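You operate a simulated robot arm through the tools that you are given. There is no shell and no other tool. Be economical: measure what you need, move in short steps, check, and stop when the job is done.

You are at the controls of a simulated robot arm. One attempt, no reset.

## Task
Dust got under the film on the panel glass: lift, brush, lay it again.
Fine: peel the film by its red tab and lay it aside first; put the dust brush back; then lay the film inside the rim and press it till it holds. Set down upright: dust brush. What is to be rubbed or washed off counts as gone when no trace of it is left.
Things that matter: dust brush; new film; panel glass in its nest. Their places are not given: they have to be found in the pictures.

The check looks at the end state, three seconds after you hand in, the way a careful person would. Anything else that was tipped, shoved, dropped, spilled or broken makes it a failure.

## Robot
A 7-joint arm with a two-finger parallel gripper, fixed in place. Base frame: the origin is at the foot of the arm, x ahead of it, y to its left, z up; the work surface is at about z = 800. Lengths are in mm, angles in degrees, forces in N, time in s.
With the tool pointing down near the work surface it reaches from about 300 to 700 mm from the base axis. Its first joint turns from -66.0 to 66.0 degrees. Payload 1.57 kg.
The tool frame sits at the grasp point between the pads (the TCP): z along the fingers, y along the line on which they close. The tips reach 30 mm beyond it. Largest opening 110 mm; finger width 24, thickness 12; the body of the gripper, 48 by 112 mm, starts 78 mm behind the TCP.
Orientation is told as [roll, pitch, yaw] about the base's x, y, z axes, in that order, counted from this pose: with the fingers straight down and closing along the base's y, the tool's x points along the base's -x, its y along +y and its z along -z.

## Interface
- The arm moves only by the tool jog_arm. Its argument "motion" is a list of rows, each an object (a shift or turn left out is 0, a gripper value left out holds the last) with "linear": the shift along the tool's x, y, z in mm, a list of three; "turn": the turn, a rotation vector about the tool's x, y, z in degrees, a list of three; "grip": the gripper command, from -1 (shut) to 1 (fully open), values between in proportion. In form: [{"linear": [tx, ty, tz], "turn": [wx, wy, wz], "grip": grip}, ...]. A call has 1 to 10 rows; each row is the pose to reach, as a shift and turn from the pose commanded when the call began, along the tool's axes at that moment. A row lasts 0.2 s, in which the tool goes at most 50 mm and 8.6 degrees; a call with a longer step from one row to the next is refused whole, and so is a gripper value outside its range. Where a pose cannot be reached the arm comes as near as it can. A force on the tool above 40 N (or 10 N above the force at the start of the call, whichever is more), or a blocked arm, ends the call early, and 0.2 s more pass. Each finger travels about 108 mm/s and halts on what it meets, pressing with about 37 N; the grip force reading is that of the motor and also rises with nothing between the fingers. The clock runs only during rows and for 0.2 s after the last one: add rows that repeat a pose to give the fingers time. It gives the time, the measured TCP pose, the force on the tool (base axes), the opening and the grip force at its end, in the units of the frame above (readings bear some noise), with the torque about the TCP (base axes, N m) and any sound that the robot's microphone picked up.
- Cameras (640 x 400 px; columns grow to the right, rows downward): "scene" is fixed at [153, -382.8, 1401.9]; the picture's right is [0.87, -0.49, 0.00], its down [-0.28, -0.50, -0.82] and it looks along [0.40, 0.71, -0.58] (base axes); focal length 311 px, centre (320, 200). "wrist" rides on the gripper at [70, 16, -141] in the tool frame; the picture's right is [-0.23, 0.97, 0.00], its down [-0.86, -0.20, -0.48] and it looks along [-0.47, -0.11, 0.88] (tool axes); focal length 222 px, centre (320, 200).
- capture(camera): a new picture of that camera. The clock stands still meanwhile.
- locate(camera, pixels): for up to 12 pixels [column, row] of the newest picture of that camera ("zoom" is the newest enlarged one), the place [x, y, z] in the base frame of the surface seen there, good to about 2 mm. The clock stands still meanwhile.
- close_up(camera, box): a new picture of the part [left, top, right, bottom] of that camera's present view, enlarged. The clock stands still meanwhile.
- job_done(): hands the job in; it is judged then, once.

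Keep the steps short. Do not move on a guess: measure, check each grasp and each placing, and mend mistakes. In all there are 80 turns and 38 pictures (those below and enlarged ones count). Leave the gripper open and the arm clear of the work at the hand-in unless told otherwise, and finish with a single line.

The tools are called after "Call:" by a JSON object that holds its "method" and its "body". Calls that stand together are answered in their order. jog_arm: Moves the arm, as the interface text tells. Its arguments: {"type":"object","properties":{"motion":{"type":"array"}},"required":["motion"]} The other tools are called the same way: capture (camera) takes a picture; locate (camera, pixels) gives the place of the surface under pixels of a picture; close_up (camera, box) takes an enlarged picture of a part of a camera's view; job_done () hands the job in.

At the start:

```text
t: 0.0
tcp_pos: [339.1, 168.5, 1144.0]
tool_rot: [0.0, 0.0, 0.0]
wrist_force: [0.9, 0.5, -0.4]
ft_torque: [-0.04, -0.04, -0.03]
gripper_width: 110.0
grip_force: 0.0
```

scene: 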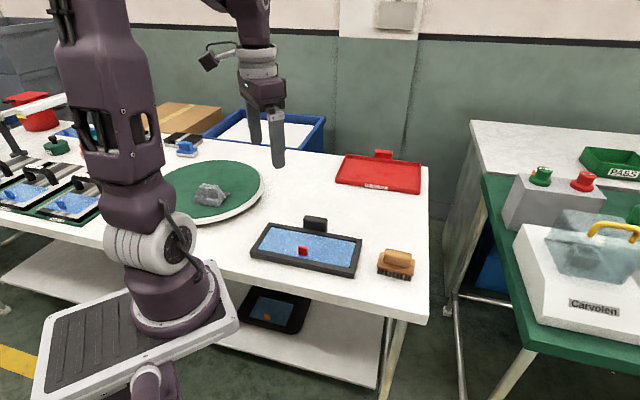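
wrist: 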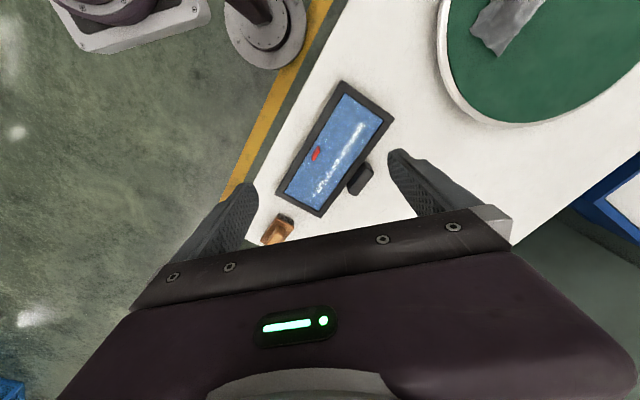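

I see the panel nest with a red tab near (303,250), the brush near (396,262) and a red tray near (380,172). I'll enlarge this area first.

Call:
{"method": "close_up", "body": {"camera": "scene", "box": [235, 200, 435, 325]}}

Call:
{"method": "locate", "body": {"camera": "scene", "pixels": [[303, 250], [270, 224], [362, 240], [352, 277], [250, 254], [396, 253], [396, 275], [316, 220], [380, 178], [300, 205], [410, 220], [212, 190]]}}

```text
3.20 times, centred on (335, 262) of scene
```

zoom: 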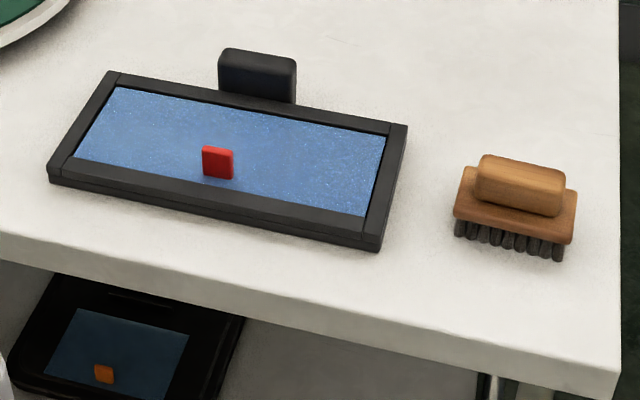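

```text
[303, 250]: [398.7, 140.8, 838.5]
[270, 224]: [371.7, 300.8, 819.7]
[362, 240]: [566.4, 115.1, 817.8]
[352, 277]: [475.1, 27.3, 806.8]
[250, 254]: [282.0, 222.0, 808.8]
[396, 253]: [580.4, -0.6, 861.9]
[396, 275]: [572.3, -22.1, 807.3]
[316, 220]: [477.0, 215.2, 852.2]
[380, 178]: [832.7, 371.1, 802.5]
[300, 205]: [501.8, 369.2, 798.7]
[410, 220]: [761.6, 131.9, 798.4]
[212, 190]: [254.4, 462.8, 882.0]
```

Next I measure the nest, film, tab, black block and brush on the enlarged picture.

Call:
{"method": "locate", "body": {"camera": "zoom", "pixels": [[117, 90], [384, 138], [363, 213], [78, 155], [114, 74], [404, 128], [380, 240], [50, 172], [218, 150], [218, 176], [240, 130], [300, 185]]}}

Call:
{"method": "locate", "body": {"camera": "zoom", "pixels": [[206, 150], [231, 153], [222, 56], [292, 66], [258, 85], [485, 160], [560, 175], [562, 210], [480, 195], [463, 175], [572, 235], [457, 212]]}}

Call:
{"method": "close_up", "body": {"camera": "scene", "box": [0, 80, 240, 230]}}

```text
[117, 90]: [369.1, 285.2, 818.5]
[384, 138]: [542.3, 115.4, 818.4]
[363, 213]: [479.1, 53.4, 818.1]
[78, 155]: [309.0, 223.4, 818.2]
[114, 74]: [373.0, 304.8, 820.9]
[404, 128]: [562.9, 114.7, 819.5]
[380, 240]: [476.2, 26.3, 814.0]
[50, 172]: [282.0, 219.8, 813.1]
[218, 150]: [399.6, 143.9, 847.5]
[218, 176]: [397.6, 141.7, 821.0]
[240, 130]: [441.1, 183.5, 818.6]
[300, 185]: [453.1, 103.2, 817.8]
```

```text
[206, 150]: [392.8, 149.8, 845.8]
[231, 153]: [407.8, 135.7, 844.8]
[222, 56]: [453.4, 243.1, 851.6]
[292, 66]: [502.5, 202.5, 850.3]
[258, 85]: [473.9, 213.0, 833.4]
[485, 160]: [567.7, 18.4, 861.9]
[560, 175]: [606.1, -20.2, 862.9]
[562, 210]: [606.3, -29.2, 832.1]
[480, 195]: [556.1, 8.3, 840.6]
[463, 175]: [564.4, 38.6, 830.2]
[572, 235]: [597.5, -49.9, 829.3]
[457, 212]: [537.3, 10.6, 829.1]
```

```text
2.67 times, centred on (120, 155) of scene
```

zoom: 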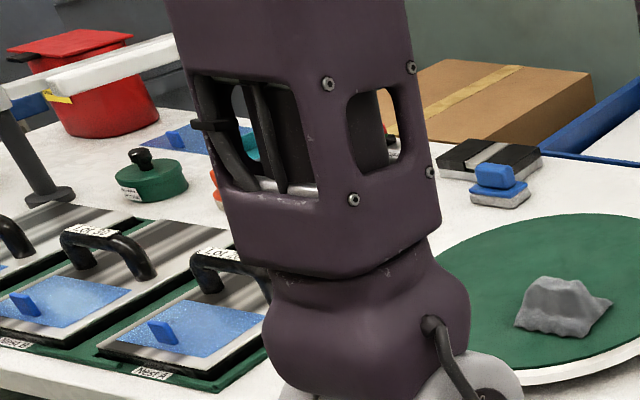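

All of our parts share one line: the nest's long axis runs along (0.71,-0.70), centred near (425,169). The film is at z 818, the red tab near (400,142) with its top at 848, and the brush handle near (585,-3) with its top at 862. I'll turn the tool to yaw -45 and go above the tab at z 1000.

Call:
{"method": "jog_arm", "body": {"motion": [{"linear": [-10, -4, 24], "turn": [0, 0, 7.5]}, {"linear": [-20, -9, 48], "turn": [0, 0, 15]}, {"linear": [-30, -13, 72], "turn": [0, 0, 22.5]}, {"linear": [-40, -18, 96], "turn": [0, 0, 30]}, {"linear": [-50, -22, 120], "turn": [0, 0, 37.5]}, {"linear": [-61, -26.5, 144], "turn": [0, 0, 45]}, {"linear": [-61, -26.5, 144], "turn": [0, 0, 45]}]}}

Call:
{"method": "capture", "body": {"camera": "wrist"}}

Call:
{"method": "capture", "body": {"camera": "scene"}}

```text
t: 1.6
tcp_pos: [402.3, 140.2, 997.4]
tool_rot: [0.0, 0.0, -45.1]
wrist_force: [0.4, -0.3, 0.4]
ft_torque: [-0.02, -0.03, -0.03]
gripper_width: 110.2
grip_force: 0.0
```

```text
33 pictures are left
```

wrist: 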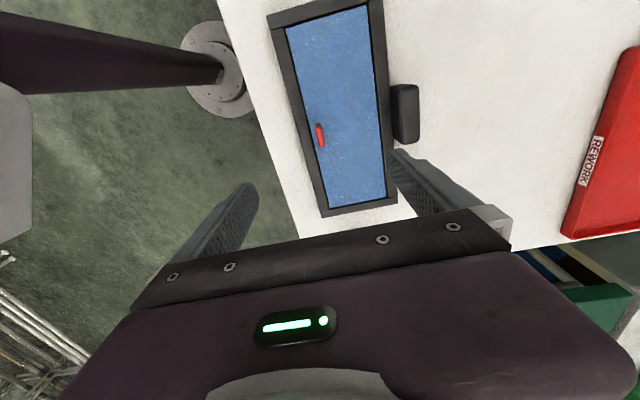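

```text
32 pictures are left
```

scene: 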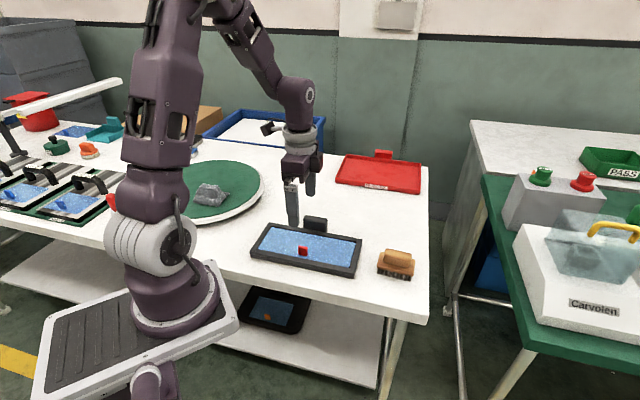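

The wrist view shows the nest, tab (320,135) and black block (405,113). I'll enlarge it and measure, including the free table to the right.

Call:
{"method": "close_up", "body": {"camera": "wrist", "box": [250, 0, 450, 225]}}

Call:
{"method": "locate", "body": {"camera": "wrist", "pixels": [[321, 134], [285, 26], [368, 8], [384, 196], [329, 207], [405, 113], [470, 60], [470, 120], [520, 160], [540, 40], [567, 230], [480, 190]]}}

Call:
{"method": "locate", "body": {"camera": "scene", "pixels": [[265, 185], [255, 205], [230, 222], [336, 178], [418, 192], [428, 180], [343, 215], [265, 170]]}}

```text
1.78 times, centred on (350, 112) of wrist
```

zoom: 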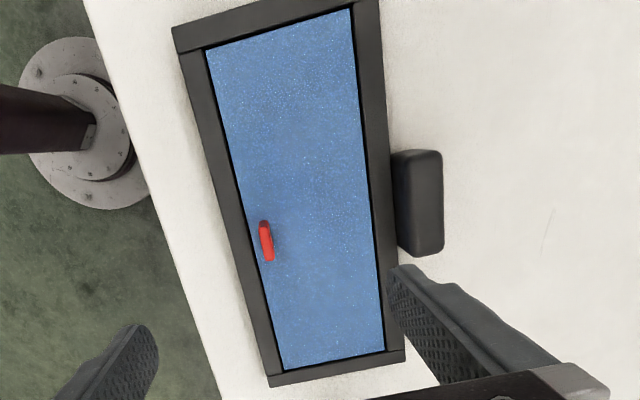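

```text
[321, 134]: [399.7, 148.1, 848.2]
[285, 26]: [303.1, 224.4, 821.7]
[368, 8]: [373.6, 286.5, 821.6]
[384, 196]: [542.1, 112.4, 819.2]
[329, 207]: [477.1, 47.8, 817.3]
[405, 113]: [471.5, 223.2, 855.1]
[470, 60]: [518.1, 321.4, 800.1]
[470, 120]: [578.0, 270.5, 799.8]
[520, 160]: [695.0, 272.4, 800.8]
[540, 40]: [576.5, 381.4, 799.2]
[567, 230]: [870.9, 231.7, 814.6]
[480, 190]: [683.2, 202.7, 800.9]
```

```text
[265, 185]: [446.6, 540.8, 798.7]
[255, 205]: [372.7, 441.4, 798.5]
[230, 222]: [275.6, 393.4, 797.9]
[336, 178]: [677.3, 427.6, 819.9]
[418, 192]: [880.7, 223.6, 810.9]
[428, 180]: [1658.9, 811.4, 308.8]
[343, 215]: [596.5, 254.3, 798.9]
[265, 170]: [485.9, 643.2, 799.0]
```

The table from about (560,270) to the tray is free, so the film can lie there. I'll descend over the tab at about (400,145) with the tips at about 826, fingers half open.

Call:
{"method": "jog_arm", "body": {"motion": [{"linear": [2.5, 1.8, 40], "grip": 0.0}, {"linear": [2.5, 1.8, 80]}, {"linear": [2.5, 1.8, 115]}, {"linear": [2.5, 1.8, 135]}, {"linear": [2.5, 1.8, 144]}, {"linear": [2.5, 1.8, 144]}]}}

Call:
{"method": "close_up", "body": {"camera": "scene", "box": [255, 190, 355, 270]}}

Call:
{"method": "capture", "body": {"camera": "wrist"}}

```text
t: 3.0
tcp_pos: [399.7, 144.9, 854.5]
tool_rot: [0.0, 0.0, -45.1]
wrist_force: [-0.4, 0.2, 0.3]
ft_torque: [0.0, -0.01, -0.03]
gripper_width: 55.0
grip_force: 0.0
```

```text
5.00 times, centred on (305, 230) of scene
```

zoom: 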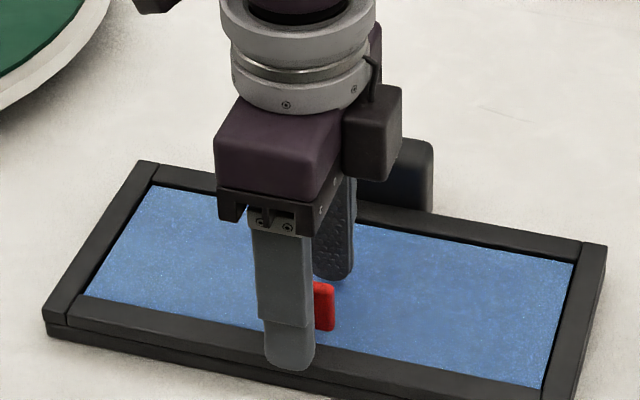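

```text
29 pictures are left
```

wrist: 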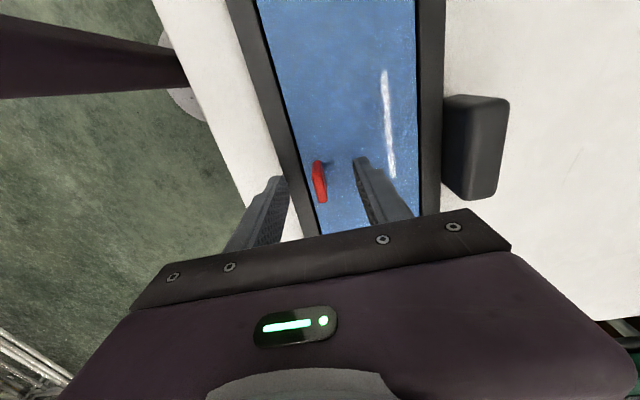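

The fingers straddle the tab (320,180). I'll check the tab's exact centre along the finger width.

Call:
{"method": "locate", "body": {"camera": "wrist", "pixels": [[316, 161], [322, 202], [319, 180], [313, 180], [326, 180]]}}

```text
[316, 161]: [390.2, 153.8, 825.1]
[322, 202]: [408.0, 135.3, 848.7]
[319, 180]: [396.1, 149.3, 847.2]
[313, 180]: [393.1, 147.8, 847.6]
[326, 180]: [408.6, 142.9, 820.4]
```

The tab is centred near (400,144), so I'll close on it.

Call:
{"method": "jog_arm", "body": {"motion": [{"linear": [0, 0, 0], "grip": -1}, {"linear": [0, 0, 0]}, {"linear": [0, 0, 0]}, {"linear": [0, 0, 0]}]}}

```text
t: 4.0
tcp_pos: [399.0, 144.4, 854.3]
tool_rot: [0.1, 0.0, -45.0]
wrist_force: [-1.1, 0.2, 0.7]
ft_torque: [-0.02, 0.01, -0.01]
gripper_width: 6.1
grip_force: 26.5
heard: snap
```

The grip reads 6.1 mm, but I heard a snap. I'll look before pulling.

Call:
{"method": "close_up", "body": {"camera": "scene", "box": [255, 190, 355, 270]}}

```text
5.00 times, centred on (305, 230) of scene
```

zoom: 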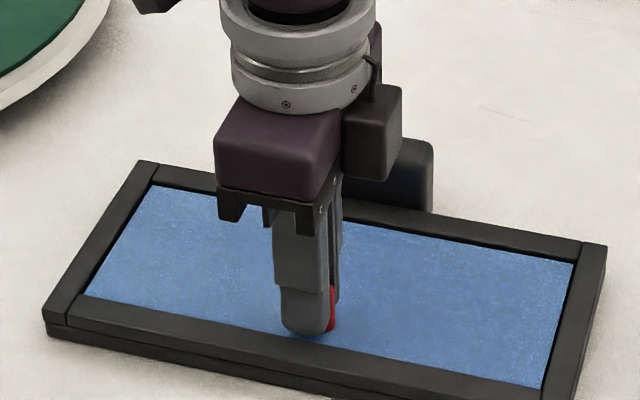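

The tab is held and nothing looks broken. I'll lift gently by 4 mm.

Call:
{"method": "jog_arm", "body": {"motion": [{"linear": [0, 0, -1]}, {"linear": [0, 0, -2]}, {"linear": [0, 0, -3]}, {"linear": [0, 0, -4]}, {"linear": [0, 0, -4]}]}}

```text
t: 5.2
tcp_pos: [399.1, 145.2, 860.0]
tool_rot: [0.0, 0.0, -45.0]
wrist_force: [-0.1, 0.6, -0.1]
ft_torque: [0.01, 0.0, 0.02]
gripper_width: 6.1
grip_force: 25.4
```

There's no resistance. I'll lift a further 60 mm and look.

Call:
{"method": "jog_arm", "body": {"motion": [{"linear": [0, 0, -5]}, {"linear": [0, 0, -15]}, {"linear": [0, 0, -30]}, {"linear": [0, 0, -45]}, {"linear": [0, 0, -60]}, {"linear": [0, 0, -60]}]}}

Call:
{"method": "close_up", "body": {"camera": "scene", "box": [235, 180, 435, 305]}}

```text
t: 6.6
tcp_pos: [402.0, 143.7, 919.3]
tool_rot: [0.0, -0.1, -45.0]
wrist_force: [0.3, -0.4, 1.0]
ft_torque: [-0.01, 0.02, -0.02]
gripper_width: 5.9
grip_force: 26.2
```

```text
3.20 times, centred on (335, 242) of scene
```

zoom: 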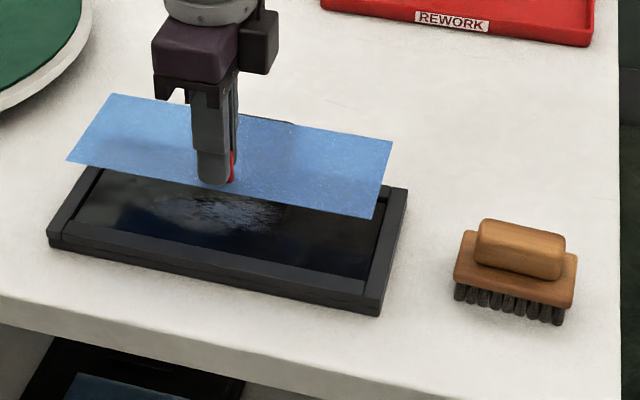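

The whole film came up, and dust is visible on the glass. I'll carry it 165 mm along tool y, clear of the black block, staying at this height.

Call:
{"method": "jog_arm", "body": {"motion": [{"linear": [0, 10, 0]}, {"linear": [0, 35, 0]}, {"linear": [0, 60, 0]}, {"linear": [0, 90, 0]}, {"linear": [0, 120, 0]}, {"linear": [0, 145, 0]}, {"linear": [0, 160, 0]}, {"linear": [0, 165, 0]}, {"linear": [0, 165, 0]}]}}

Call:
{"method": "jog_arm", "body": {"motion": [{"linear": [0, 0, 20]}, {"linear": [0, 0, 40]}, {"linear": [0, 0, 55]}, {"linear": [0, 0, 65]}, {"linear": [0, 0, 71]}, {"linear": [0, 0, 75]}, {"linear": [0, 0, 75]}]}}

Call:
{"method": "close_up", "body": {"camera": "scene", "box": [235, 160, 435, 285]}}

```text
t: 8.6
tcp_pos: [516.8, 260.1, 919.4]
tool_rot: [-0.1, 0.0, -44.9]
wrist_force: [-0.1, 0.6, 0.1]
ft_torque: [0.04, -0.01, 0.02]
gripper_width: 5.9
grip_force: 26.3
```

```text
t: 10.2
tcp_pos: [517.2, 262.3, 844.8]
tool_rot: [0.0, 0.0, -44.9]
wrist_force: [1.0, -0.1, -0.3]
ft_torque: [-0.02, 0.0, 0.05]
gripper_width: 5.9
grip_force: 25.9
```

```text
3.20 times, centred on (335, 222) of scene
```

zoom: 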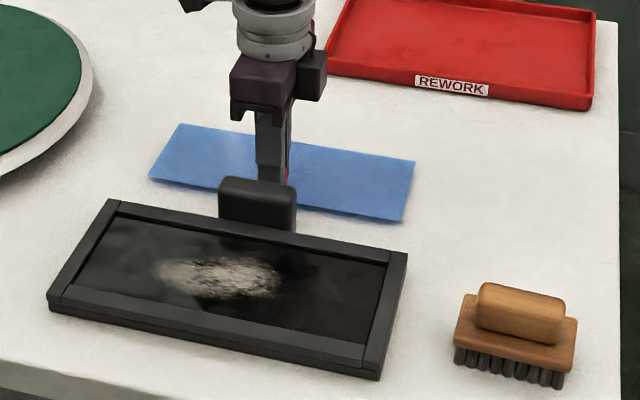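

The film hovers just above the table. I'll measure its height and also the glass, rim and dust patch.

Call:
{"method": "locate", "body": {"camera": "zoom", "pixels": [[200, 160], [370, 190], [182, 127], [412, 163], [120, 240], [330, 310], [215, 278], [158, 268], [285, 278], [215, 300], [235, 255], [375, 335]]}}

```text
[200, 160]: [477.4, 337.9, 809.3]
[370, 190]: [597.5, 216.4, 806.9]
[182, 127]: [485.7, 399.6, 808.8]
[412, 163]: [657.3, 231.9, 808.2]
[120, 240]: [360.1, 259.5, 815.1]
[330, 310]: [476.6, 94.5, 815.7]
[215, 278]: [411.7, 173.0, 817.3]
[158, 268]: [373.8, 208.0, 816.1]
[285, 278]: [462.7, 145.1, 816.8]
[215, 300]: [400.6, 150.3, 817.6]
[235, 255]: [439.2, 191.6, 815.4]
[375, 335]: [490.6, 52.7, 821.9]
```

The film's top is at about 808 and the glass at 816. I'll lower 5 mm in 1 mm steps, watching the force, and release after that.

Call:
{"method": "jog_arm", "body": {"motion": [{"linear": [0, 0, 1]}, {"linear": [0, 0, 2]}, {"linear": [0, 0, 3]}, {"linear": [0, 0, 4]}, {"linear": [0, 0, 5]}, {"linear": [0, 0, 5]}]}}

```text
t: 11.6
tcp_pos: [516.9, 261.7, 840.1]
tool_rot: [-0.1, 0.0, -44.9]
wrist_force: [-0.1, 0.2, -0.2]
ft_torque: [0.01, -0.06, 0.01]
gripper_width: 5.9
grip_force: 25.3
```

Call:
{"method": "jog_arm", "body": {"motion": [{"linear": [0, 0, 0.7]}, {"linear": [0, 0, 1.4]}, {"linear": [0, 0, 2]}, {"linear": [0, 0, 2]}]}}

```text
t: 12.6
tcp_pos: [517.5, 261.2, 836.8]
tool_rot: [0.0, 0.0, -44.9]
wrist_force: [0.3, 0.0, -0.5]
ft_torque: [-0.01, -0.01, -0.01]
gripper_width: 6.0
grip_force: 26.2
```

Call:
{"method": "jog_arm", "body": {"motion": [{"linear": [0, 0, 0.5]}, {"linear": [0, 0, 1.0]}, {"linear": [0, 0, 1.0]}]}}

Call:
{"method": "close_up", "body": {"camera": "scene", "box": [275, 190, 375, 252]}}

Call:
{"method": "locate", "body": {"camera": "zoom", "pixels": [[100, 130], [400, 150], [480, 180], [520, 120]]}}

```text
t: 13.4
tcp_pos: [516.0, 261.2, 834.8]
tool_rot: [-0.1, 0.1, -45.0]
wrist_force: [0.1, -0.4, 0.3]
ft_torque: [0.02, -0.03, 0.03]
gripper_width: 6.2
grip_force: 25.8
```

```text
6.40 times, centred on (325, 221) of scene
```

zoom: 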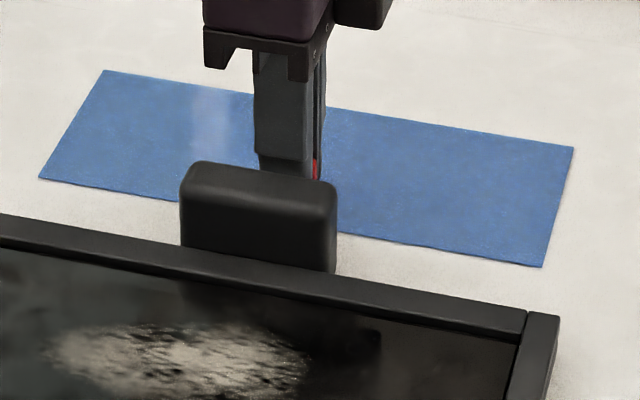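

```text
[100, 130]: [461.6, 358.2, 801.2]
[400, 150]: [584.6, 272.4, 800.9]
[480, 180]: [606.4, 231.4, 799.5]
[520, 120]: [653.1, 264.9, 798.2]
```

The film top now reads about 800, so it's down. I'll open partway and then rise.

Call:
{"method": "jog_arm", "body": {"motion": [{"linear": [0, 0, 0], "grip": -0.6}, {"linear": [0, 0, 0], "grip": -0.4}, {"linear": [0, 0, 0], "grip": -0.3}, {"linear": [0, 0, -20]}, {"linear": [0, 0, -60]}, {"linear": [0, 0, -105]}, {"linear": [0, 0, -145]}, {"linear": [0, 0, -145]}]}}

Call:
{"method": "capture", "body": {"camera": "wrist"}}

```text
t: 15.2
tcp_pos: [515.2, 260.6, 980.0]
tool_rot: [0.0, 0.0, -44.9]
wrist_force: [0.6, -0.2, 0.7]
ft_torque: [0.02, 0.03, 0.01]
gripper_width: 38.4
grip_force: 0.1
```

```text
24 pictures are left
```

wrist: 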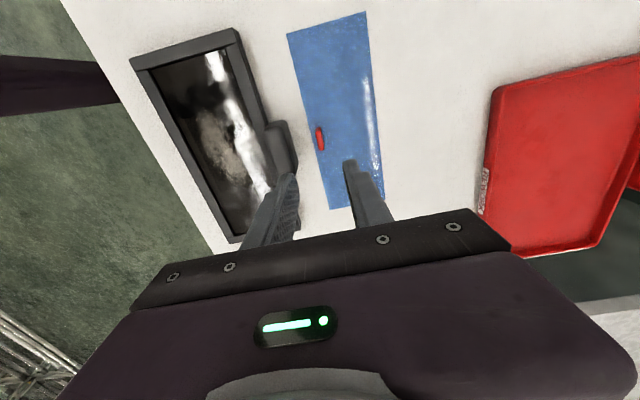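

The film lies flat with its tab up. I'll now move high across to above the brush near (585,0).

Call:
{"method": "jog_arm", "body": {"motion": [{"linear": [-35, -20, -10], "grip": 0.3}, {"linear": [-70, -41, -18]}, {"linear": [-105, -62, -18]}, {"linear": [-140, -82, -18]}, {"linear": [-175, -103, -18]}, {"linear": [-210, -123, -18]}, {"linear": [-234, -137, -18]}, {"linear": [-234, -137, -18]}]}}

Call:
{"method": "capture", "body": {"camera": "wrist"}}

```text
t: 17.0
tcp_pos: [583.5, -2.3, 999.8]
tool_rot: [0.0, 0.0, -45.0]
wrist_force: [0.1, -0.1, 0.5]
ft_torque: [-0.01, -0.01, -0.01]
gripper_width: 71.3
grip_force: 0.0
```

```text
23 pictures are left
```

wrist: 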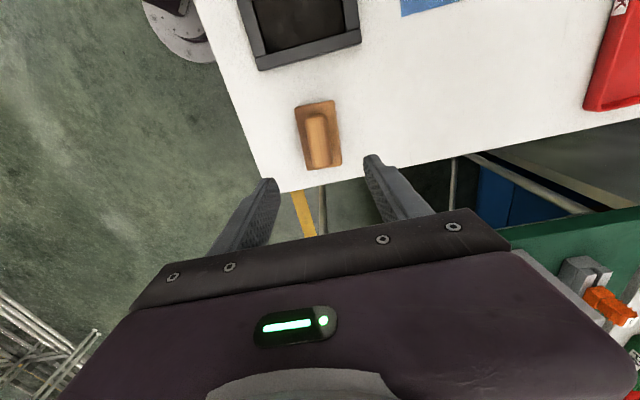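

Call:
{"method": "close_up", "body": {"camera": "wrist", "box": [280, 90, 360, 180]}}

Call:
{"method": "locate", "body": {"camera": "wrist", "pixels": [[309, 118], [324, 116], [313, 164], [330, 163], [318, 140], [297, 108], [333, 101], [305, 169], [341, 162]]}}

```text
4.44 times, centred on (320, 135) of wrist
```

zoom: 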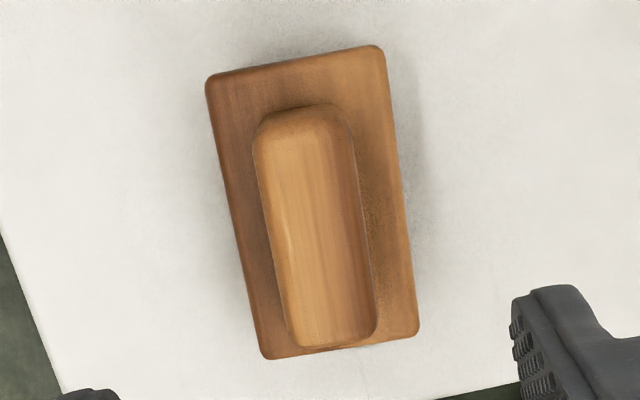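

```text
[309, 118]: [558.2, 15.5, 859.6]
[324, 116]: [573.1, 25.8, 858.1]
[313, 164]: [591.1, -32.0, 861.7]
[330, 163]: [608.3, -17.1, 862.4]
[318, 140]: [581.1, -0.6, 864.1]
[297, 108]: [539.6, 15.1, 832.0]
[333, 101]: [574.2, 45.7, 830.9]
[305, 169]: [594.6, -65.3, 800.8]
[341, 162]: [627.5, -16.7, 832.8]
```

The brush body is centred at about (583,-1) and turned about -49°, with the handle from z 833 to 862. I'll turn 4° more and descend so the tips stop at 838, above the base.

Call:
{"method": "jog_arm", "body": {"motion": [{"linear": [0.9, -2.4, 40], "turn": [0, 0, 4]}, {"linear": [0.9, -2.4, 80], "turn": [0, 0, 4]}, {"linear": [0.9, -2.4, 110], "turn": [0, 0, 4]}, {"linear": [0.9, -2.4, 125], "turn": [0, 0, 4]}, {"linear": [0.9, -2.4, 132], "turn": [0, 0, 4]}, {"linear": [0.9, -2.4, 132], "turn": [0, 0, 4]}]}}

Call:
{"method": "capture", "body": {"camera": "wrist"}}

Call:
{"method": "close_up", "body": {"camera": "scene", "box": [356, 220, 436, 290]}}

```text
t: 18.4
tcp_pos: [581.7, -1.7, 867.3]
tool_rot: [0.0, 0.0, -48.9]
wrist_force: [0.4, -0.9, -0.2]
ft_torque: [0.0, 0.01, -0.01]
gripper_width: 71.5
grip_force: 0.0
```

```text
21 pictures are left
```

wrist: 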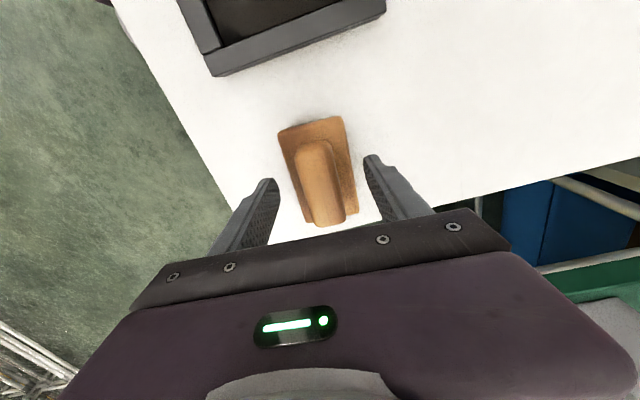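

```text
5.71 times, centred on (396, 255) of scene
```

zoom: 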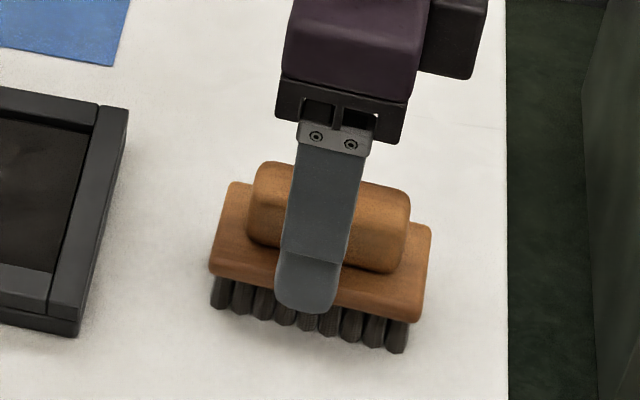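

The fingers straddle the handle above the base. I'll check the alignment numerically before closing.

Call:
{"method": "locate", "body": {"camera": "wrist", "pixels": [[280, 131], [341, 119], [354, 209], [312, 150], [324, 213], [297, 160], [309, 212], [331, 152], [344, 205]]}}

```text
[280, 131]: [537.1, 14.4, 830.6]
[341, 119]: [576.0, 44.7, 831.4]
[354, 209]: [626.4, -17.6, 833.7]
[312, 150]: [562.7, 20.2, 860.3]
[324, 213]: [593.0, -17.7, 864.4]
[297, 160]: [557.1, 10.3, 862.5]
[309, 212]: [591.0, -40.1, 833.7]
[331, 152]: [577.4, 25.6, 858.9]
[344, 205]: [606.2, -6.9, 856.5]
```

The brush yaw is about -51°. I'll turn 2° more and close on the handle.

Call:
{"method": "jog_arm", "body": {"motion": [{"turn": [0, 0, 2]}, {"turn": [0, 0, 2], "grip": -1}, {"turn": [0, 0, 2]}, {"turn": [0, 0, 2]}, {"turn": [0, 0, 2]}]}}

```text
t: 19.6
tcp_pos: [582.0, -1.2, 868.2]
tool_rot: [0.1, 0.0, -51.0]
wrist_force: [0.5, -0.1, 2.1]
ft_torque: [-0.01, -0.13, 0.01]
gripper_width: 27.1
grip_force: 37.1
```

It holds the handle at 27 mm. I'll lift 70 mm and turn back 6° to line up with the nest.

Call:
{"method": "jog_arm", "body": {"motion": [{"linear": [0, 0, -8]}, {"linear": [0, 0, -30]}, {"linear": [0, 0, -55]}, {"linear": [0, 0, -70], "turn": [0, 0, -3]}, {"linear": [0, 0, -70], "turn": [0, 0, -6]}, {"linear": [0, 0, -70], "turn": [0, 0, -6]}]}}

```text
t: 21.0
tcp_pos: [582.0, -2.3, 937.4]
tool_rot: [0.1, -0.1, -45.0]
wrist_force: [-0.7, 0.1, -1.3]
ft_torque: [0.02, 0.02, -0.01]
gripper_width: 27.0
grip_force: 36.8
```

I'll carry the brush above the right part of the glass (l=+60 from the nest centre).

Call:
{"method": "jog_arm", "body": {"motion": [{"linear": [20, 2, 0]}, {"linear": [60, 4, 0]}, {"linear": [100, 6, 0]}, {"linear": [140, 8, 0]}, {"linear": [165, 9, 0]}, {"linear": [172, 9, 0]}, {"linear": [172, 9, 15]}, {"linear": [172, 9, 30]}, {"linear": [172, 9, 40]}, {"linear": [172, 9, 40]}]}}

Call:
{"method": "close_up", "body": {"camera": "scene", "box": [245, 190, 385, 290]}}

```text
t: 23.2
tcp_pos: [467.7, 125.3, 897.6]
tool_rot: [-0.1, 0.1, -44.9]
wrist_force: [-0.1, -0.3, -1.1]
ft_torque: [0.0, -0.04, -0.01]
gripper_width: 27.2
grip_force: 37.3
```

```text
4.00 times, centred on (315, 240) of scene
```

zoom: 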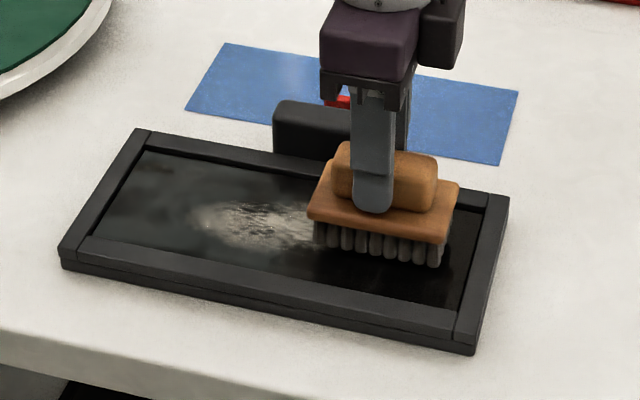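

The brush is aligned and over the glass. I'll lower in small steps until contact.

Call:
{"method": "jog_arm", "body": {"motion": [{"linear": [0, 0, 5]}, {"linear": [0, 0, 9]}, {"linear": [0, 0, 12]}, {"linear": [0, 0, 13]}, {"linear": [0, 0, 14]}, {"linear": [0, 0, 14.5]}, {"linear": [0, 0, 14.5]}]}}

```text
t: 24.8
tcp_pos: [467.0, 125.4, 883.4]
tool_rot: [0.1, 0.0, -44.9]
wrist_force: [1.5, -1.8, 33.4]
ft_torque: [-0.13, 0.03, 0.0]
gripper_width: 27.1
grip_force: 37.4
```

Contact reads 33 N, which is a lot. I'll ease up 0.5 mm and make the first stroke toward the left end.

Call:
{"method": "jog_arm", "body": {"motion": [{"linear": [0, 0, -0.5]}, {"linear": [15, 0, -0.5]}, {"linear": [32, 0, -0.5]}, {"linear": [50, 0, -0.5]}, {"linear": [68, 0, -0.5]}, {"linear": [86, 0, -0.5]}, {"linear": [104, 0, -0.5]}, {"linear": [120, 0, -0.5]}, {"linear": [133, 0, -0.5]}, {"linear": [133, 0, -0.5]}]}}

Call:
{"method": "close_up", "body": {"camera": "scene", "box": [245, 190, 385, 290]}}

```text
t: 27.0
tcp_pos: [372.6, 217.6, 881.5]
tool_rot: [0.0, 0.0, -45.0]
wrist_force: [1.7, -1.4, 5.0]
ft_torque: [-0.05, -0.14, -0.03]
gripper_width: 27.1
grip_force: 37.4
```

```text
4.00 times, centred on (315, 240) of scene
```

zoom: 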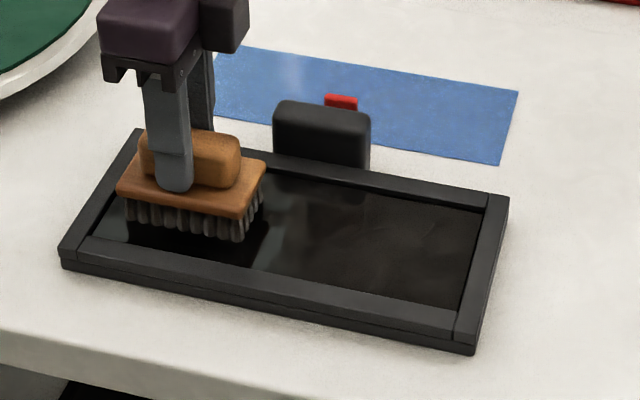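

Most of the dust is gone. I'll brush back along the rear lane (y +14) for full cover.

Call:
{"method": "jog_arm", "body": {"motion": [{"linear": [0, 7, 0]}, {"linear": [0, 14, 0]}, {"linear": [-20, 14, 0]}, {"linear": [-40, 14, 0]}, {"linear": [-60, 14, 0]}, {"linear": [-80, 14, 0]}, {"linear": [-100, 14, 0]}, {"linear": [-118, 14, 0]}, {"linear": [-133, 14, 0]}, {"linear": [-133, 14, 0]}]}}

Call:
{"method": "jog_arm", "body": {"motion": [{"linear": [0, -14, 0]}, {"linear": [0, -28, 0]}, {"linear": [20, -28, 0]}, {"linear": [40, -28, 0]}, {"linear": [60, -28, 0]}, {"linear": [80, -28, 0]}, {"linear": [100, -28, 0]}, {"linear": [118, -28, 0]}, {"linear": [133, -28, 0]}, {"linear": [133, -28, 0]}]}}

Call:
{"method": "jog_arm", "body": {"motion": [{"linear": [0, 7, 0]}, {"linear": [0, 14, 0]}, {"linear": [-20, 14, 0]}, {"linear": [-40, 14, 0]}, {"linear": [-60, 14, 0]}, {"linear": [-80, 14, 0]}, {"linear": [-100, 14, 0]}, {"linear": [-118, 14, 0]}, {"linear": [-133, 14, 0]}, {"linear": [-133, 14, -12]}]}}

Call:
{"method": "jog_arm", "body": {"motion": [{"linear": [0, 0, -15]}, {"linear": [0, 0, -43]}, {"linear": [-30, -1, -43]}, {"linear": [-70, -3, -43]}, {"linear": [-110, -5, -43]}, {"linear": [-150, -8, -43]}, {"linear": [-172, -9, -43]}, {"linear": [-172, -9, -43], "turn": [0, 0, 3]}, {"linear": [-172, -9, -43], "turn": [0, 0, 6]}, {"linear": [-172, -9, -43], "turn": [0, 0, 6]}]}}

Call:
{"method": "close_up", "body": {"camera": "scene", "box": [255, 205, 365, 280]}}

Call:
{"method": "capture", "body": {"camera": "wrist"}}

```text
t: 29.2
tcp_pos: [477.7, 134.6, 885.1]
tool_rot: [0.0, -0.1, -45.0]
wrist_force: [0.0, 0.3, -0.2]
ft_torque: [0.0, 0.0, -0.01]
gripper_width: 27.1
grip_force: 37.1
```

```text
t: 31.4
tcp_pos: [364.0, 209.9, 883.8]
tool_rot: [0.0, 0.0, -44.9]
wrist_force: [0.2, 0.7, -0.7]
ft_torque: [0.01, -0.01, 0.02]
gripper_width: 27.2
grip_force: 37.2
```

```text
t: 33.6
tcp_pos: [467.9, 124.9, 896.2]
tool_rot: [-0.2, 0.0, -45.0]
wrist_force: [-0.2, -0.2, -0.3]
ft_torque: [-0.02, -0.01, -0.02]
gripper_width: 26.9
grip_force: 37.5
```

```text
t: 35.8
tcp_pos: [583.8, -3.3, 938.3]
tool_rot: [0.0, 0.0, -51.1]
wrist_force: [0.3, -0.1, -0.9]
ft_torque: [0.02, -0.02, 0.01]
gripper_width: 27.0
grip_force: 36.9
```

```text
5.33 times, centred on (310, 242) of scene
```

zoom: 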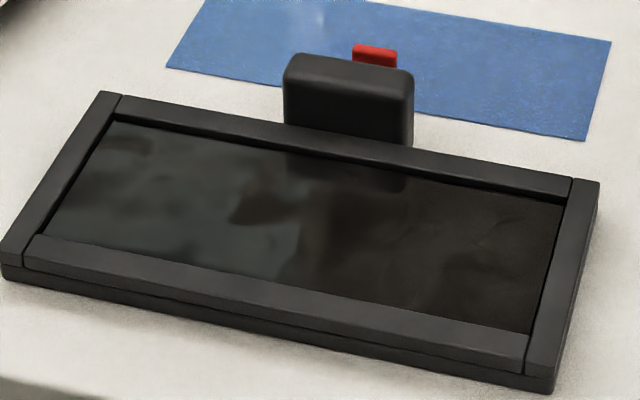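

```text
16 pictures are left
```

wrist: 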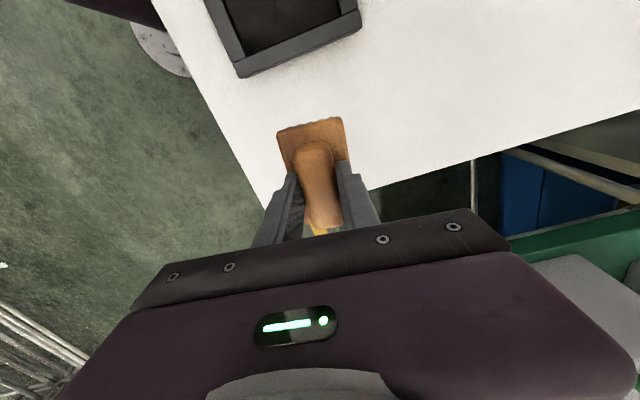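

The glass looks clean, but the later strokes read almost no contact force. Before putting the brush back I'll look at the glass from above with the wrist camera.

Call:
{"method": "jog_arm", "body": {"motion": [{"linear": [20, 10, -20], "turn": [0, 0, -3]}, {"linear": [50, 20, -50], "turn": [0, 0, -6]}, {"linear": [80, 40, -70], "turn": [0, 0, -6]}, {"linear": [110, 60, -70], "turn": [0, 0, -6]}, {"linear": [110, 60, -70], "turn": [0, 0, -6]}]}}

Call:
{"method": "close_up", "body": {"camera": "wrist", "box": [180, 0, 370, 200]}}

```text
t: 37.0
tcp_pos: [559.3, 119.4, 1009.0]
tool_rot: [-0.1, 0.0, -45.1]
wrist_force: [-0.2, -0.3, -0.5]
ft_torque: [0.03, -0.04, 0.0]
gripper_width: 27.1
grip_force: 37.4
```

```text
2.00 times, centred on (275, 100) of wrist
```

zoom: 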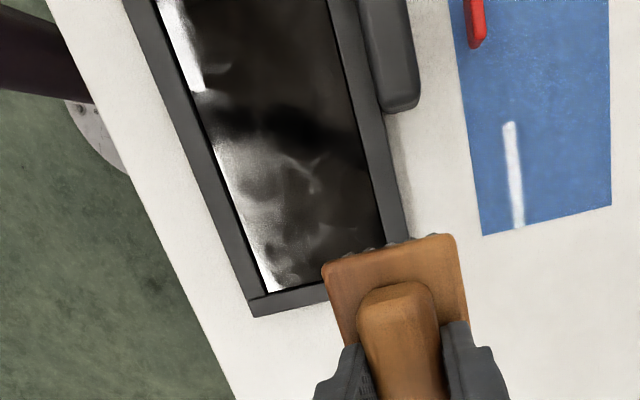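

What's left looks like smooth reflections. To be sure, I'll repeat the strokes with slight real contact, first going back over the right part.

Call:
{"method": "jog_arm", "body": {"motion": [{"linear": [30, -30, 0]}, {"linear": [60, -55, 20]}, {"linear": [79, -62, 50]}, {"linear": [79, -62, 85]}, {"linear": [79, -62, 110]}, {"linear": [79, -62, 120]}, {"linear": [79, -62, 124]}, {"linear": [79, -62, 125]}, {"linear": [79, -62, 125.3]}, {"linear": [79, -62, 125.3]}]}}

```text
t: 39.2
tcp_pos: [461.4, 132.1, 884.5]
tool_rot: [0.1, 0.0, -45.0]
wrist_force: [-3.2, 0.4, 8.8]
ft_torque: [-0.07, 0.09, 0.01]
gripper_width: 27.1
grip_force: 36.5
```

Contact is 9 N. I'll run the front, rear and middle lanes at this height, 0.2 mm lower.

Call:
{"method": "jog_arm", "body": {"motion": [{"linear": [0, -8, 0.2]}, {"linear": [0, -15, 0.2]}, {"linear": [18, -15, 0.2]}, {"linear": [36, -15, 0.2]}, {"linear": [54, -15, 0.2]}, {"linear": [72, -15, 0.2]}, {"linear": [90, -15, 0.2]}, {"linear": [108, -15, 0.2]}, {"linear": [122, -15, 0.2]}, {"linear": [122, -15, 0.2]}]}}

Call:
{"method": "jog_arm", "body": {"motion": [{"linear": [0, 10, 0.2]}, {"linear": [0, 20, 0.2]}, {"linear": [0, 29, 0.2]}, {"linear": [-20, 29, 0.2]}, {"linear": [-40, 29, 0.2]}, {"linear": [-60, 29, 0.2]}, {"linear": [-80, 29, 0.2]}, {"linear": [-100, 29, 0.2]}, {"linear": [-122, 29, 0.2]}, {"linear": [-122, 29, 0.2]}]}}

Call:
{"method": "jog_arm", "body": {"motion": [{"linear": [0, -7, 0]}, {"linear": [0, -14, 0]}, {"linear": [20, -14, 0.2]}, {"linear": [40, -14, 0.2]}, {"linear": [60, -14, 0.2]}, {"linear": [80, -14, 0.2]}, {"linear": [100, -14, 0.2]}, {"linear": [118, -14, 0.2]}, {"linear": [122, -14, 0.2]}, {"linear": [122, -14, 0.2]}]}}

```text
t: 41.4
tcp_pos: [364.6, 209.2, 883.0]
tool_rot: [0.2, -0.2, -45.1]
wrist_force: [7.2, -5.9, 20.0]
ft_torque: [-0.2, -0.01, 0.04]
gripper_width: 27.3
grip_force: 36.7
```

```text
t: 43.6
tcp_pos: [470.3, 142.0, 881.6]
tool_rot: [0.0, -0.1, -45.0]
wrist_force: [-9.7, 10.2, 30.5]
ft_torque: [0.2, 0.24, -0.02]
gripper_width: 27.0
grip_force: 37.4
```

```text
t: 45.8
tcp_pos: [372.5, 218.9, 881.8]
tool_rot: [-0.1, 0.1, -45.0]
wrist_force: [1.1, 0.1, -0.5]
ft_torque: [0.0, 0.04, -0.03]
gripper_width: 26.9
grip_force: 37.1
```

The strokes carried 20–30 N. I'll lift straight up, carry the brush back above its spot and look.

Call:
{"method": "jog_arm", "body": {"motion": [{"linear": [0, 0, -15]}, {"linear": [0, 0, -55]}, {"linear": [-45, -2, -55]}, {"linear": [-90, -3, -55]}, {"linear": [-135, -4, -55]}, {"linear": [-180, -5, -55]}, {"linear": [-225, -6, -55]}, {"linear": [-265, -8, -55]}, {"linear": [-304, -9, -55]}, {"linear": [-304, -9, -55]}]}}

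Call:
{"method": "close_up", "body": {"camera": "scene", "box": [250, 190, 430, 300]}}

Call:
{"method": "locate", "body": {"camera": "zoom", "pixels": [[74, 112], [408, 184], [378, 300], [2, 218], [76, 135], [368, 203], [345, 282], [30, 200]]}}

```text
t: 48.0
tcp_pos: [585.4, -1.9, 935.0]
tool_rot: [0.0, -0.1, -45.0]
wrist_force: [0.1, -0.5, -1.1]
ft_torque: [-0.01, 0.02, 0.0]
gripper_width: 27.1
grip_force: 37.1
```

```text
3.56 times, centred on (340, 245) of scene
```

zoom: 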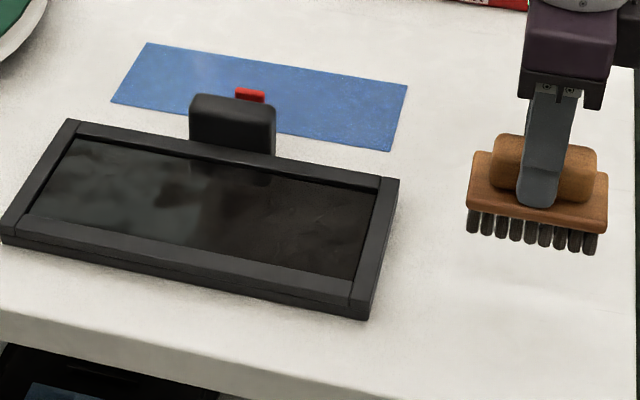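

```text
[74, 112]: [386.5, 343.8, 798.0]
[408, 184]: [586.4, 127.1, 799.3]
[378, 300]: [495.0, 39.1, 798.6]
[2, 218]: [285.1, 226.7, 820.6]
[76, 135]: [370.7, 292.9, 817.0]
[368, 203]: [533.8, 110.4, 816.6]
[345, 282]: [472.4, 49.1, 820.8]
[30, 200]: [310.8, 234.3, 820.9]
```

The glass is clean and the nest hasn't moved. I'll turn 6° back to the original heading and lower the brush, slowly over the last millimetres.

Call:
{"method": "jog_arm", "body": {"motion": [{"linear": [0, 0, 5], "turn": [0, 0, 3]}, {"linear": [0, 0, 20], "turn": [0, 0, 6]}, {"linear": [0, 0, 40], "turn": [0, 0, 6]}, {"linear": [0, 0, 56], "turn": [0, 0, 6]}, {"linear": [0, 0, 64], "turn": [0, 0, 6]}, {"linear": [0, 0, 67], "turn": [0, 0, 6]}, {"linear": [0, 0, 69], "turn": [0, 0, 6]}, {"linear": [0, 0, 69.5], "turn": [0, 0, 6]}, {"linear": [0, 0, 69.5], "turn": [0, 0, 6]}]}}

```text
t: 50.0
tcp_pos: [582.5, -1.4, 868.9]
tool_rot: [0.0, 0.0, -51.1]
wrist_force: [-0.5, 0.5, -0.8]
ft_torque: [-0.04, -0.02, 0.02]
gripper_width: 27.2
grip_force: 37.5
```

No contact yet, so I'll go down in half-millimetre steps.

Call:
{"method": "jog_arm", "body": {"motion": [{"linear": [0, 0, 0.5]}, {"linear": [0, 0, 1.0]}, {"linear": [0, 0, 1.0]}]}}

```text
t: 50.8
tcp_pos: [582.8, -3.6, 867.8]
tool_rot: [0.0, -0.1, -51.0]
wrist_force: [0.0, 0.5, -1.1]
ft_torque: [0.0, -0.01, 0.0]
gripper_width: 27.2
grip_force: 37.0
```

Call:
{"method": "jog_arm", "body": {"motion": [{"linear": [0, 0, 0.5]}, {"linear": [0, 0, 1.0]}, {"linear": [0, 0, 1.0]}]}}

Call:
{"method": "close_up", "body": {"camera": "scene", "box": [356, 220, 436, 290]}}

```text
t: 51.6
tcp_pos: [583.4, -2.3, 865.6]
tool_rot: [0.1, 0.0, -50.9]
wrist_force: [1.2, -1.2, -0.9]
ft_torque: [0.02, 0.03, -0.01]
gripper_width: 26.9
grip_force: 37.1
```

```text
5.71 times, centred on (396, 255) of scene
```

zoom: 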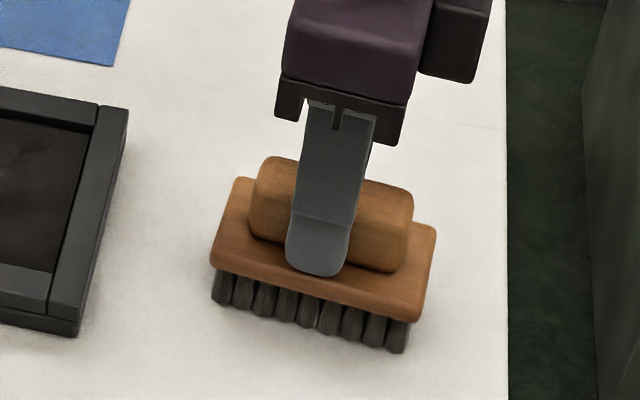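

The bristles look as they did at the start, just about on the table. I'll go down a little more until I feel contact.

Call:
{"method": "jog_arm", "body": {"motion": [{"linear": [0, 0, 0.4]}, {"linear": [0, 0, 0.8]}, {"linear": [0, 0, 0.8]}]}}

```text
t: 52.4
tcp_pos: [583.3, -2.3, 864.5]
tool_rot: [0.0, 0.1, -50.9]
wrist_force: [-0.5, -0.2, -0.9]
ft_torque: [-0.01, 0.01, 0.01]
gripper_width: 27.1
grip_force: 36.9
```

Call:
{"method": "jog_arm", "body": {"motion": [{"linear": [0, 0, 0.4]}, {"linear": [0, 0, 0.8]}, {"linear": [0, 0, 1.2]}, {"linear": [0, 0, 1.2]}]}}

```text
t: 53.4
tcp_pos: [582.1, -2.1, 864.4]
tool_rot: [0.0, 0.0, -51.0]
wrist_force: [-0.9, 0.1, -1.0]
ft_torque: [-0.01, 0.01, 0.02]
gripper_width: 27.1
grip_force: 37.0
```

Call:
{"method": "jog_arm", "body": {"motion": [{"linear": [0, 0, 0.4]}, {"linear": [0, 0, 0.8]}, {"linear": [0, 0, 1.2]}, {"linear": [0, 0, 1.2]}]}}

Call:
{"method": "close_up", "body": {"camera": "scene", "box": [376, 250, 416, 285]}}

Call:
{"method": "locate", "body": {"camera": "zoom", "pixels": [[130, 160], [440, 230], [560, 120], [500, 370]]}}

```text
t: 54.4
tcp_pos: [583.6, -2.4, 863.3]
tool_rot: [0.0, 0.0, -51.1]
wrist_force: [-2.4, -1.6, 15.2]
ft_torque: [0.01, 0.23, 0.04]
gripper_width: 27.3
grip_force: 36.9
```

```text
11.43 times, centred on (396, 268) of scene
```

zoom: 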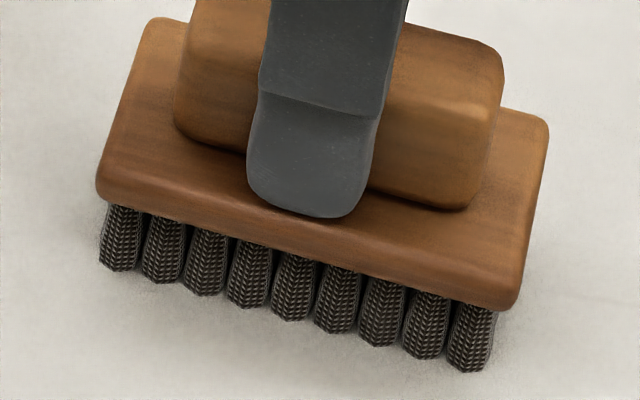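

```text
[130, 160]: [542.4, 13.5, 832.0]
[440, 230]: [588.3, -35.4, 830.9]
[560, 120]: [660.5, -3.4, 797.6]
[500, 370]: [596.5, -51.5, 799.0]
```

Contact reads 15 N, and the brush stands flat on its bristles. I'll ease up slightly, open to clear the handle and rise.

Call:
{"method": "jog_arm", "body": {"motion": [{"linear": [0, 0, -0.5]}, {"linear": [0, 0, -0.5], "grip": -0.3}, {"linear": [0, 0, -0.5], "grip": 0}, {"linear": [0, 0, -0.5], "grip": 0.2}, {"linear": [0, 0, -10]}, {"linear": [0, 0, -40]}, {"linear": [0, 0, -80]}, {"linear": [0, 0, -120]}, {"linear": [0, 0, -135]}, {"linear": [0, 0, -135]}]}}

Call:
{"method": "capture", "body": {"camera": "scene"}}

Call:
{"method": "locate", "body": {"camera": "scene", "pixels": [[396, 254], [329, 213], [388, 254], [405, 260]]}}

```text
t: 56.6
tcp_pos: [582.3, -3.0, 997.9]
tool_rot: [0.0, 0.0, -51.0]
wrist_force: [-0.1, -0.1, 0.2]
ft_torque: [-0.01, -0.03, -0.02]
gripper_width: 66.0
grip_force: 0.1
```

```text
11 pictures are left
```

scene: 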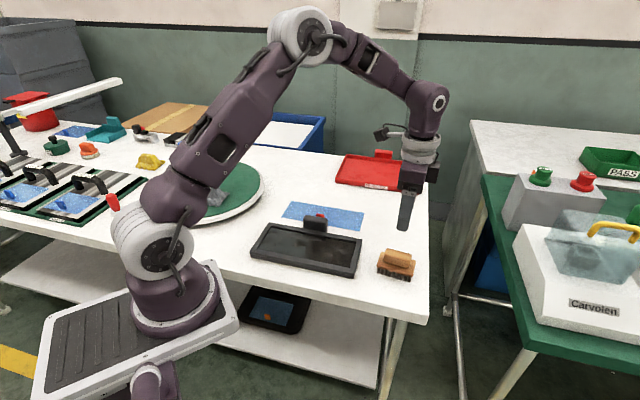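

```text
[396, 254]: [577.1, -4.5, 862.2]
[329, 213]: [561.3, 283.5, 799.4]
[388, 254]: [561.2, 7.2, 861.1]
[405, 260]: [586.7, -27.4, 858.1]
```

The brush stands upright at its spot and the film lies near (541,287). I'll go back above the film tab at (517,262), turning to -45.

Call:
{"method": "jog_arm", "body": {"motion": [{"linear": [40, 18, 0], "turn": [0, 0, -2]}, {"linear": [80, 37, 0], "turn": [0, 0, -4]}, {"linear": [120, 56, 0], "turn": [0, 0, -6]}, {"linear": [160, 74, 0], "turn": [0, 0, -6]}, {"linear": [200, 93, 0], "turn": [0, 0, -6]}, {"linear": [235, 108, 0], "turn": [0, 0, -6]}, {"linear": [246.4, 114.2, 10], "turn": [0, 0, -6], "grip": -0.2}, {"linear": [246.4, 114.2, 50], "turn": [0, 0, -6]}, {"linear": [246.4, 114.2, 90], "turn": [0, 0, -6]}, {"linear": [246.4, 114.2, 90], "turn": [0, 0, -6]}]}}

Call:
{"method": "capture", "body": {"camera": "wrist"}}

Call:
{"method": "locate", "body": {"camera": "wrist", "pixels": [[318, 150], [320, 165], [322, 175], [322, 195]]}}

```text
t: 58.8
tcp_pos: [514.9, 262.3, 905.1]
tool_rot: [0.1, 0.0, -44.9]
wrist_force: [0.4, -0.1, 0.6]
ft_torque: [0.06, 0.01, 0.02]
gripper_width: 44.0
grip_force: 0.1
```

```text
10 pictures are left
```

wrist: 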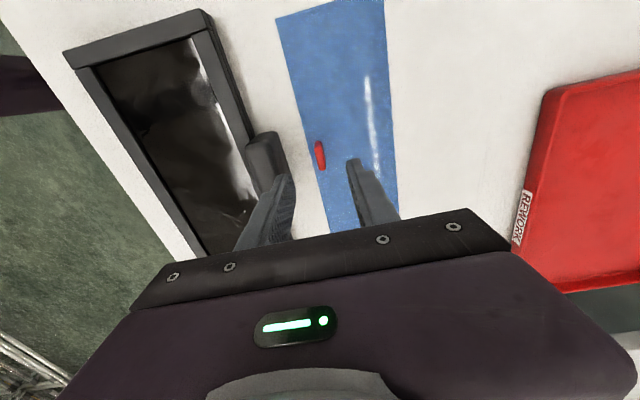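

```text
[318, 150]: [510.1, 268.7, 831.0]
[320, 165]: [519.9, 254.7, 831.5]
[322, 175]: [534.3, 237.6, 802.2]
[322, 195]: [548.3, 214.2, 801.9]
```

The tab is right under the tool at (516,262). I'll narrow to about 25 mm to stay clear of the black block, descend to the same grip height and close.

Call:
{"method": "jog_arm", "body": {"motion": [{"linear": [0, 0, 0], "grip": -0.55}, {"linear": [0, 0, 20]}, {"linear": [0, 0, 45]}, {"linear": [0, 0, 62]}, {"linear": [0, 0, 70.5]}, {"linear": [0, 0, 70.5]}, {"linear": [0, 0, 70.5], "grip": -1}, {"linear": [0, 0, 70.5]}, {"linear": [0, 0, 70.5]}]}}

```text
t: 60.8
tcp_pos: [515.5, 260.3, 837.4]
tool_rot: [-0.1, 0.0, -45.0]
wrist_force: [-0.4, -0.3, -1.3]
ft_torque: [-0.01, -0.02, 0.0]
gripper_width: 5.9
grip_force: 25.6
```

It grips at 5.9 mm. I'll lift 82 mm.

Call:
{"method": "jog_arm", "body": {"motion": [{"linear": [0, 0, -10]}, {"linear": [0, 0, -30]}, {"linear": [0, 0, -55]}, {"linear": [0, 0, -82]}, {"linear": [0, 0, -82]}]}}

Call:
{"method": "jog_arm", "body": {"motion": [{"linear": [0, -10, 0]}, {"linear": [0, -35, 0]}, {"linear": [0, -60, 0]}, {"linear": [0, -90, 0]}, {"linear": [0, -120, 0]}, {"linear": [0, -145, 0]}, {"linear": [0, -160, 0]}, {"linear": [0, -165, 0]}, {"linear": [0, -165, 0]}]}}

Call:
{"method": "jog_arm", "body": {"motion": [{"linear": [0, 0, 20]}, {"linear": [0, 0, 38]}, {"linear": [0, 0, 50]}, {"linear": [0, 0, 54]}, {"linear": [0, 0, 54]}]}}

Call:
{"method": "close_up", "body": {"camera": "scene", "box": [245, 200, 369, 280]}}

Call:
{"method": "locate", "body": {"camera": "zoom", "pixels": [[120, 110], [565, 185], [535, 310], [50, 210]]}}

```text
t: 62.0
tcp_pos: [516.0, 260.5, 919.9]
tool_rot: [0.0, 0.0, -45.0]
wrist_force: [-0.5, 0.0, 0.0]
ft_torque: [-0.01, -0.03, 0.0]
gripper_width: 6.2
grip_force: 25.7
```

```text
t: 64.0
tcp_pos: [401.2, 144.0, 919.6]
tool_rot: [0.0, 0.0, -45.0]
wrist_force: [0.9, 1.0, 0.0]
ft_torque: [-0.04, 0.01, 0.01]
gripper_width: 6.2
grip_force: 26.1
```

```text
t: 65.2
tcp_pos: [400.4, 144.3, 864.9]
tool_rot: [0.1, -0.1, -45.1]
wrist_force: [0.3, -0.1, -0.2]
ft_torque: [-0.03, 0.03, 0.0]
gripper_width: 5.9
grip_force: 26.1
```

```text
5.00 times, centred on (307, 240) of scene
```

zoom: 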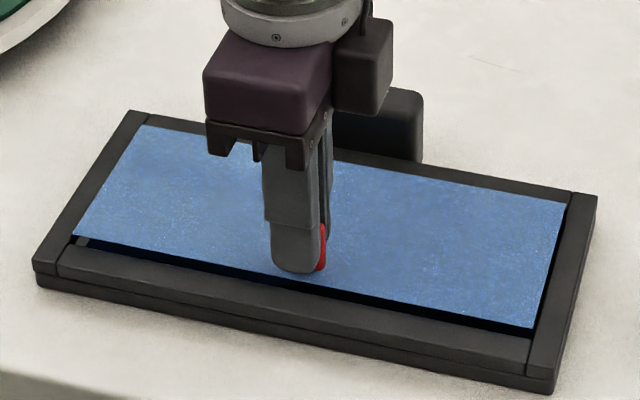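

```text
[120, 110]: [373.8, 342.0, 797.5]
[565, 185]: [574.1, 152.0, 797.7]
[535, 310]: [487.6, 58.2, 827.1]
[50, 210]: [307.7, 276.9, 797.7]
```

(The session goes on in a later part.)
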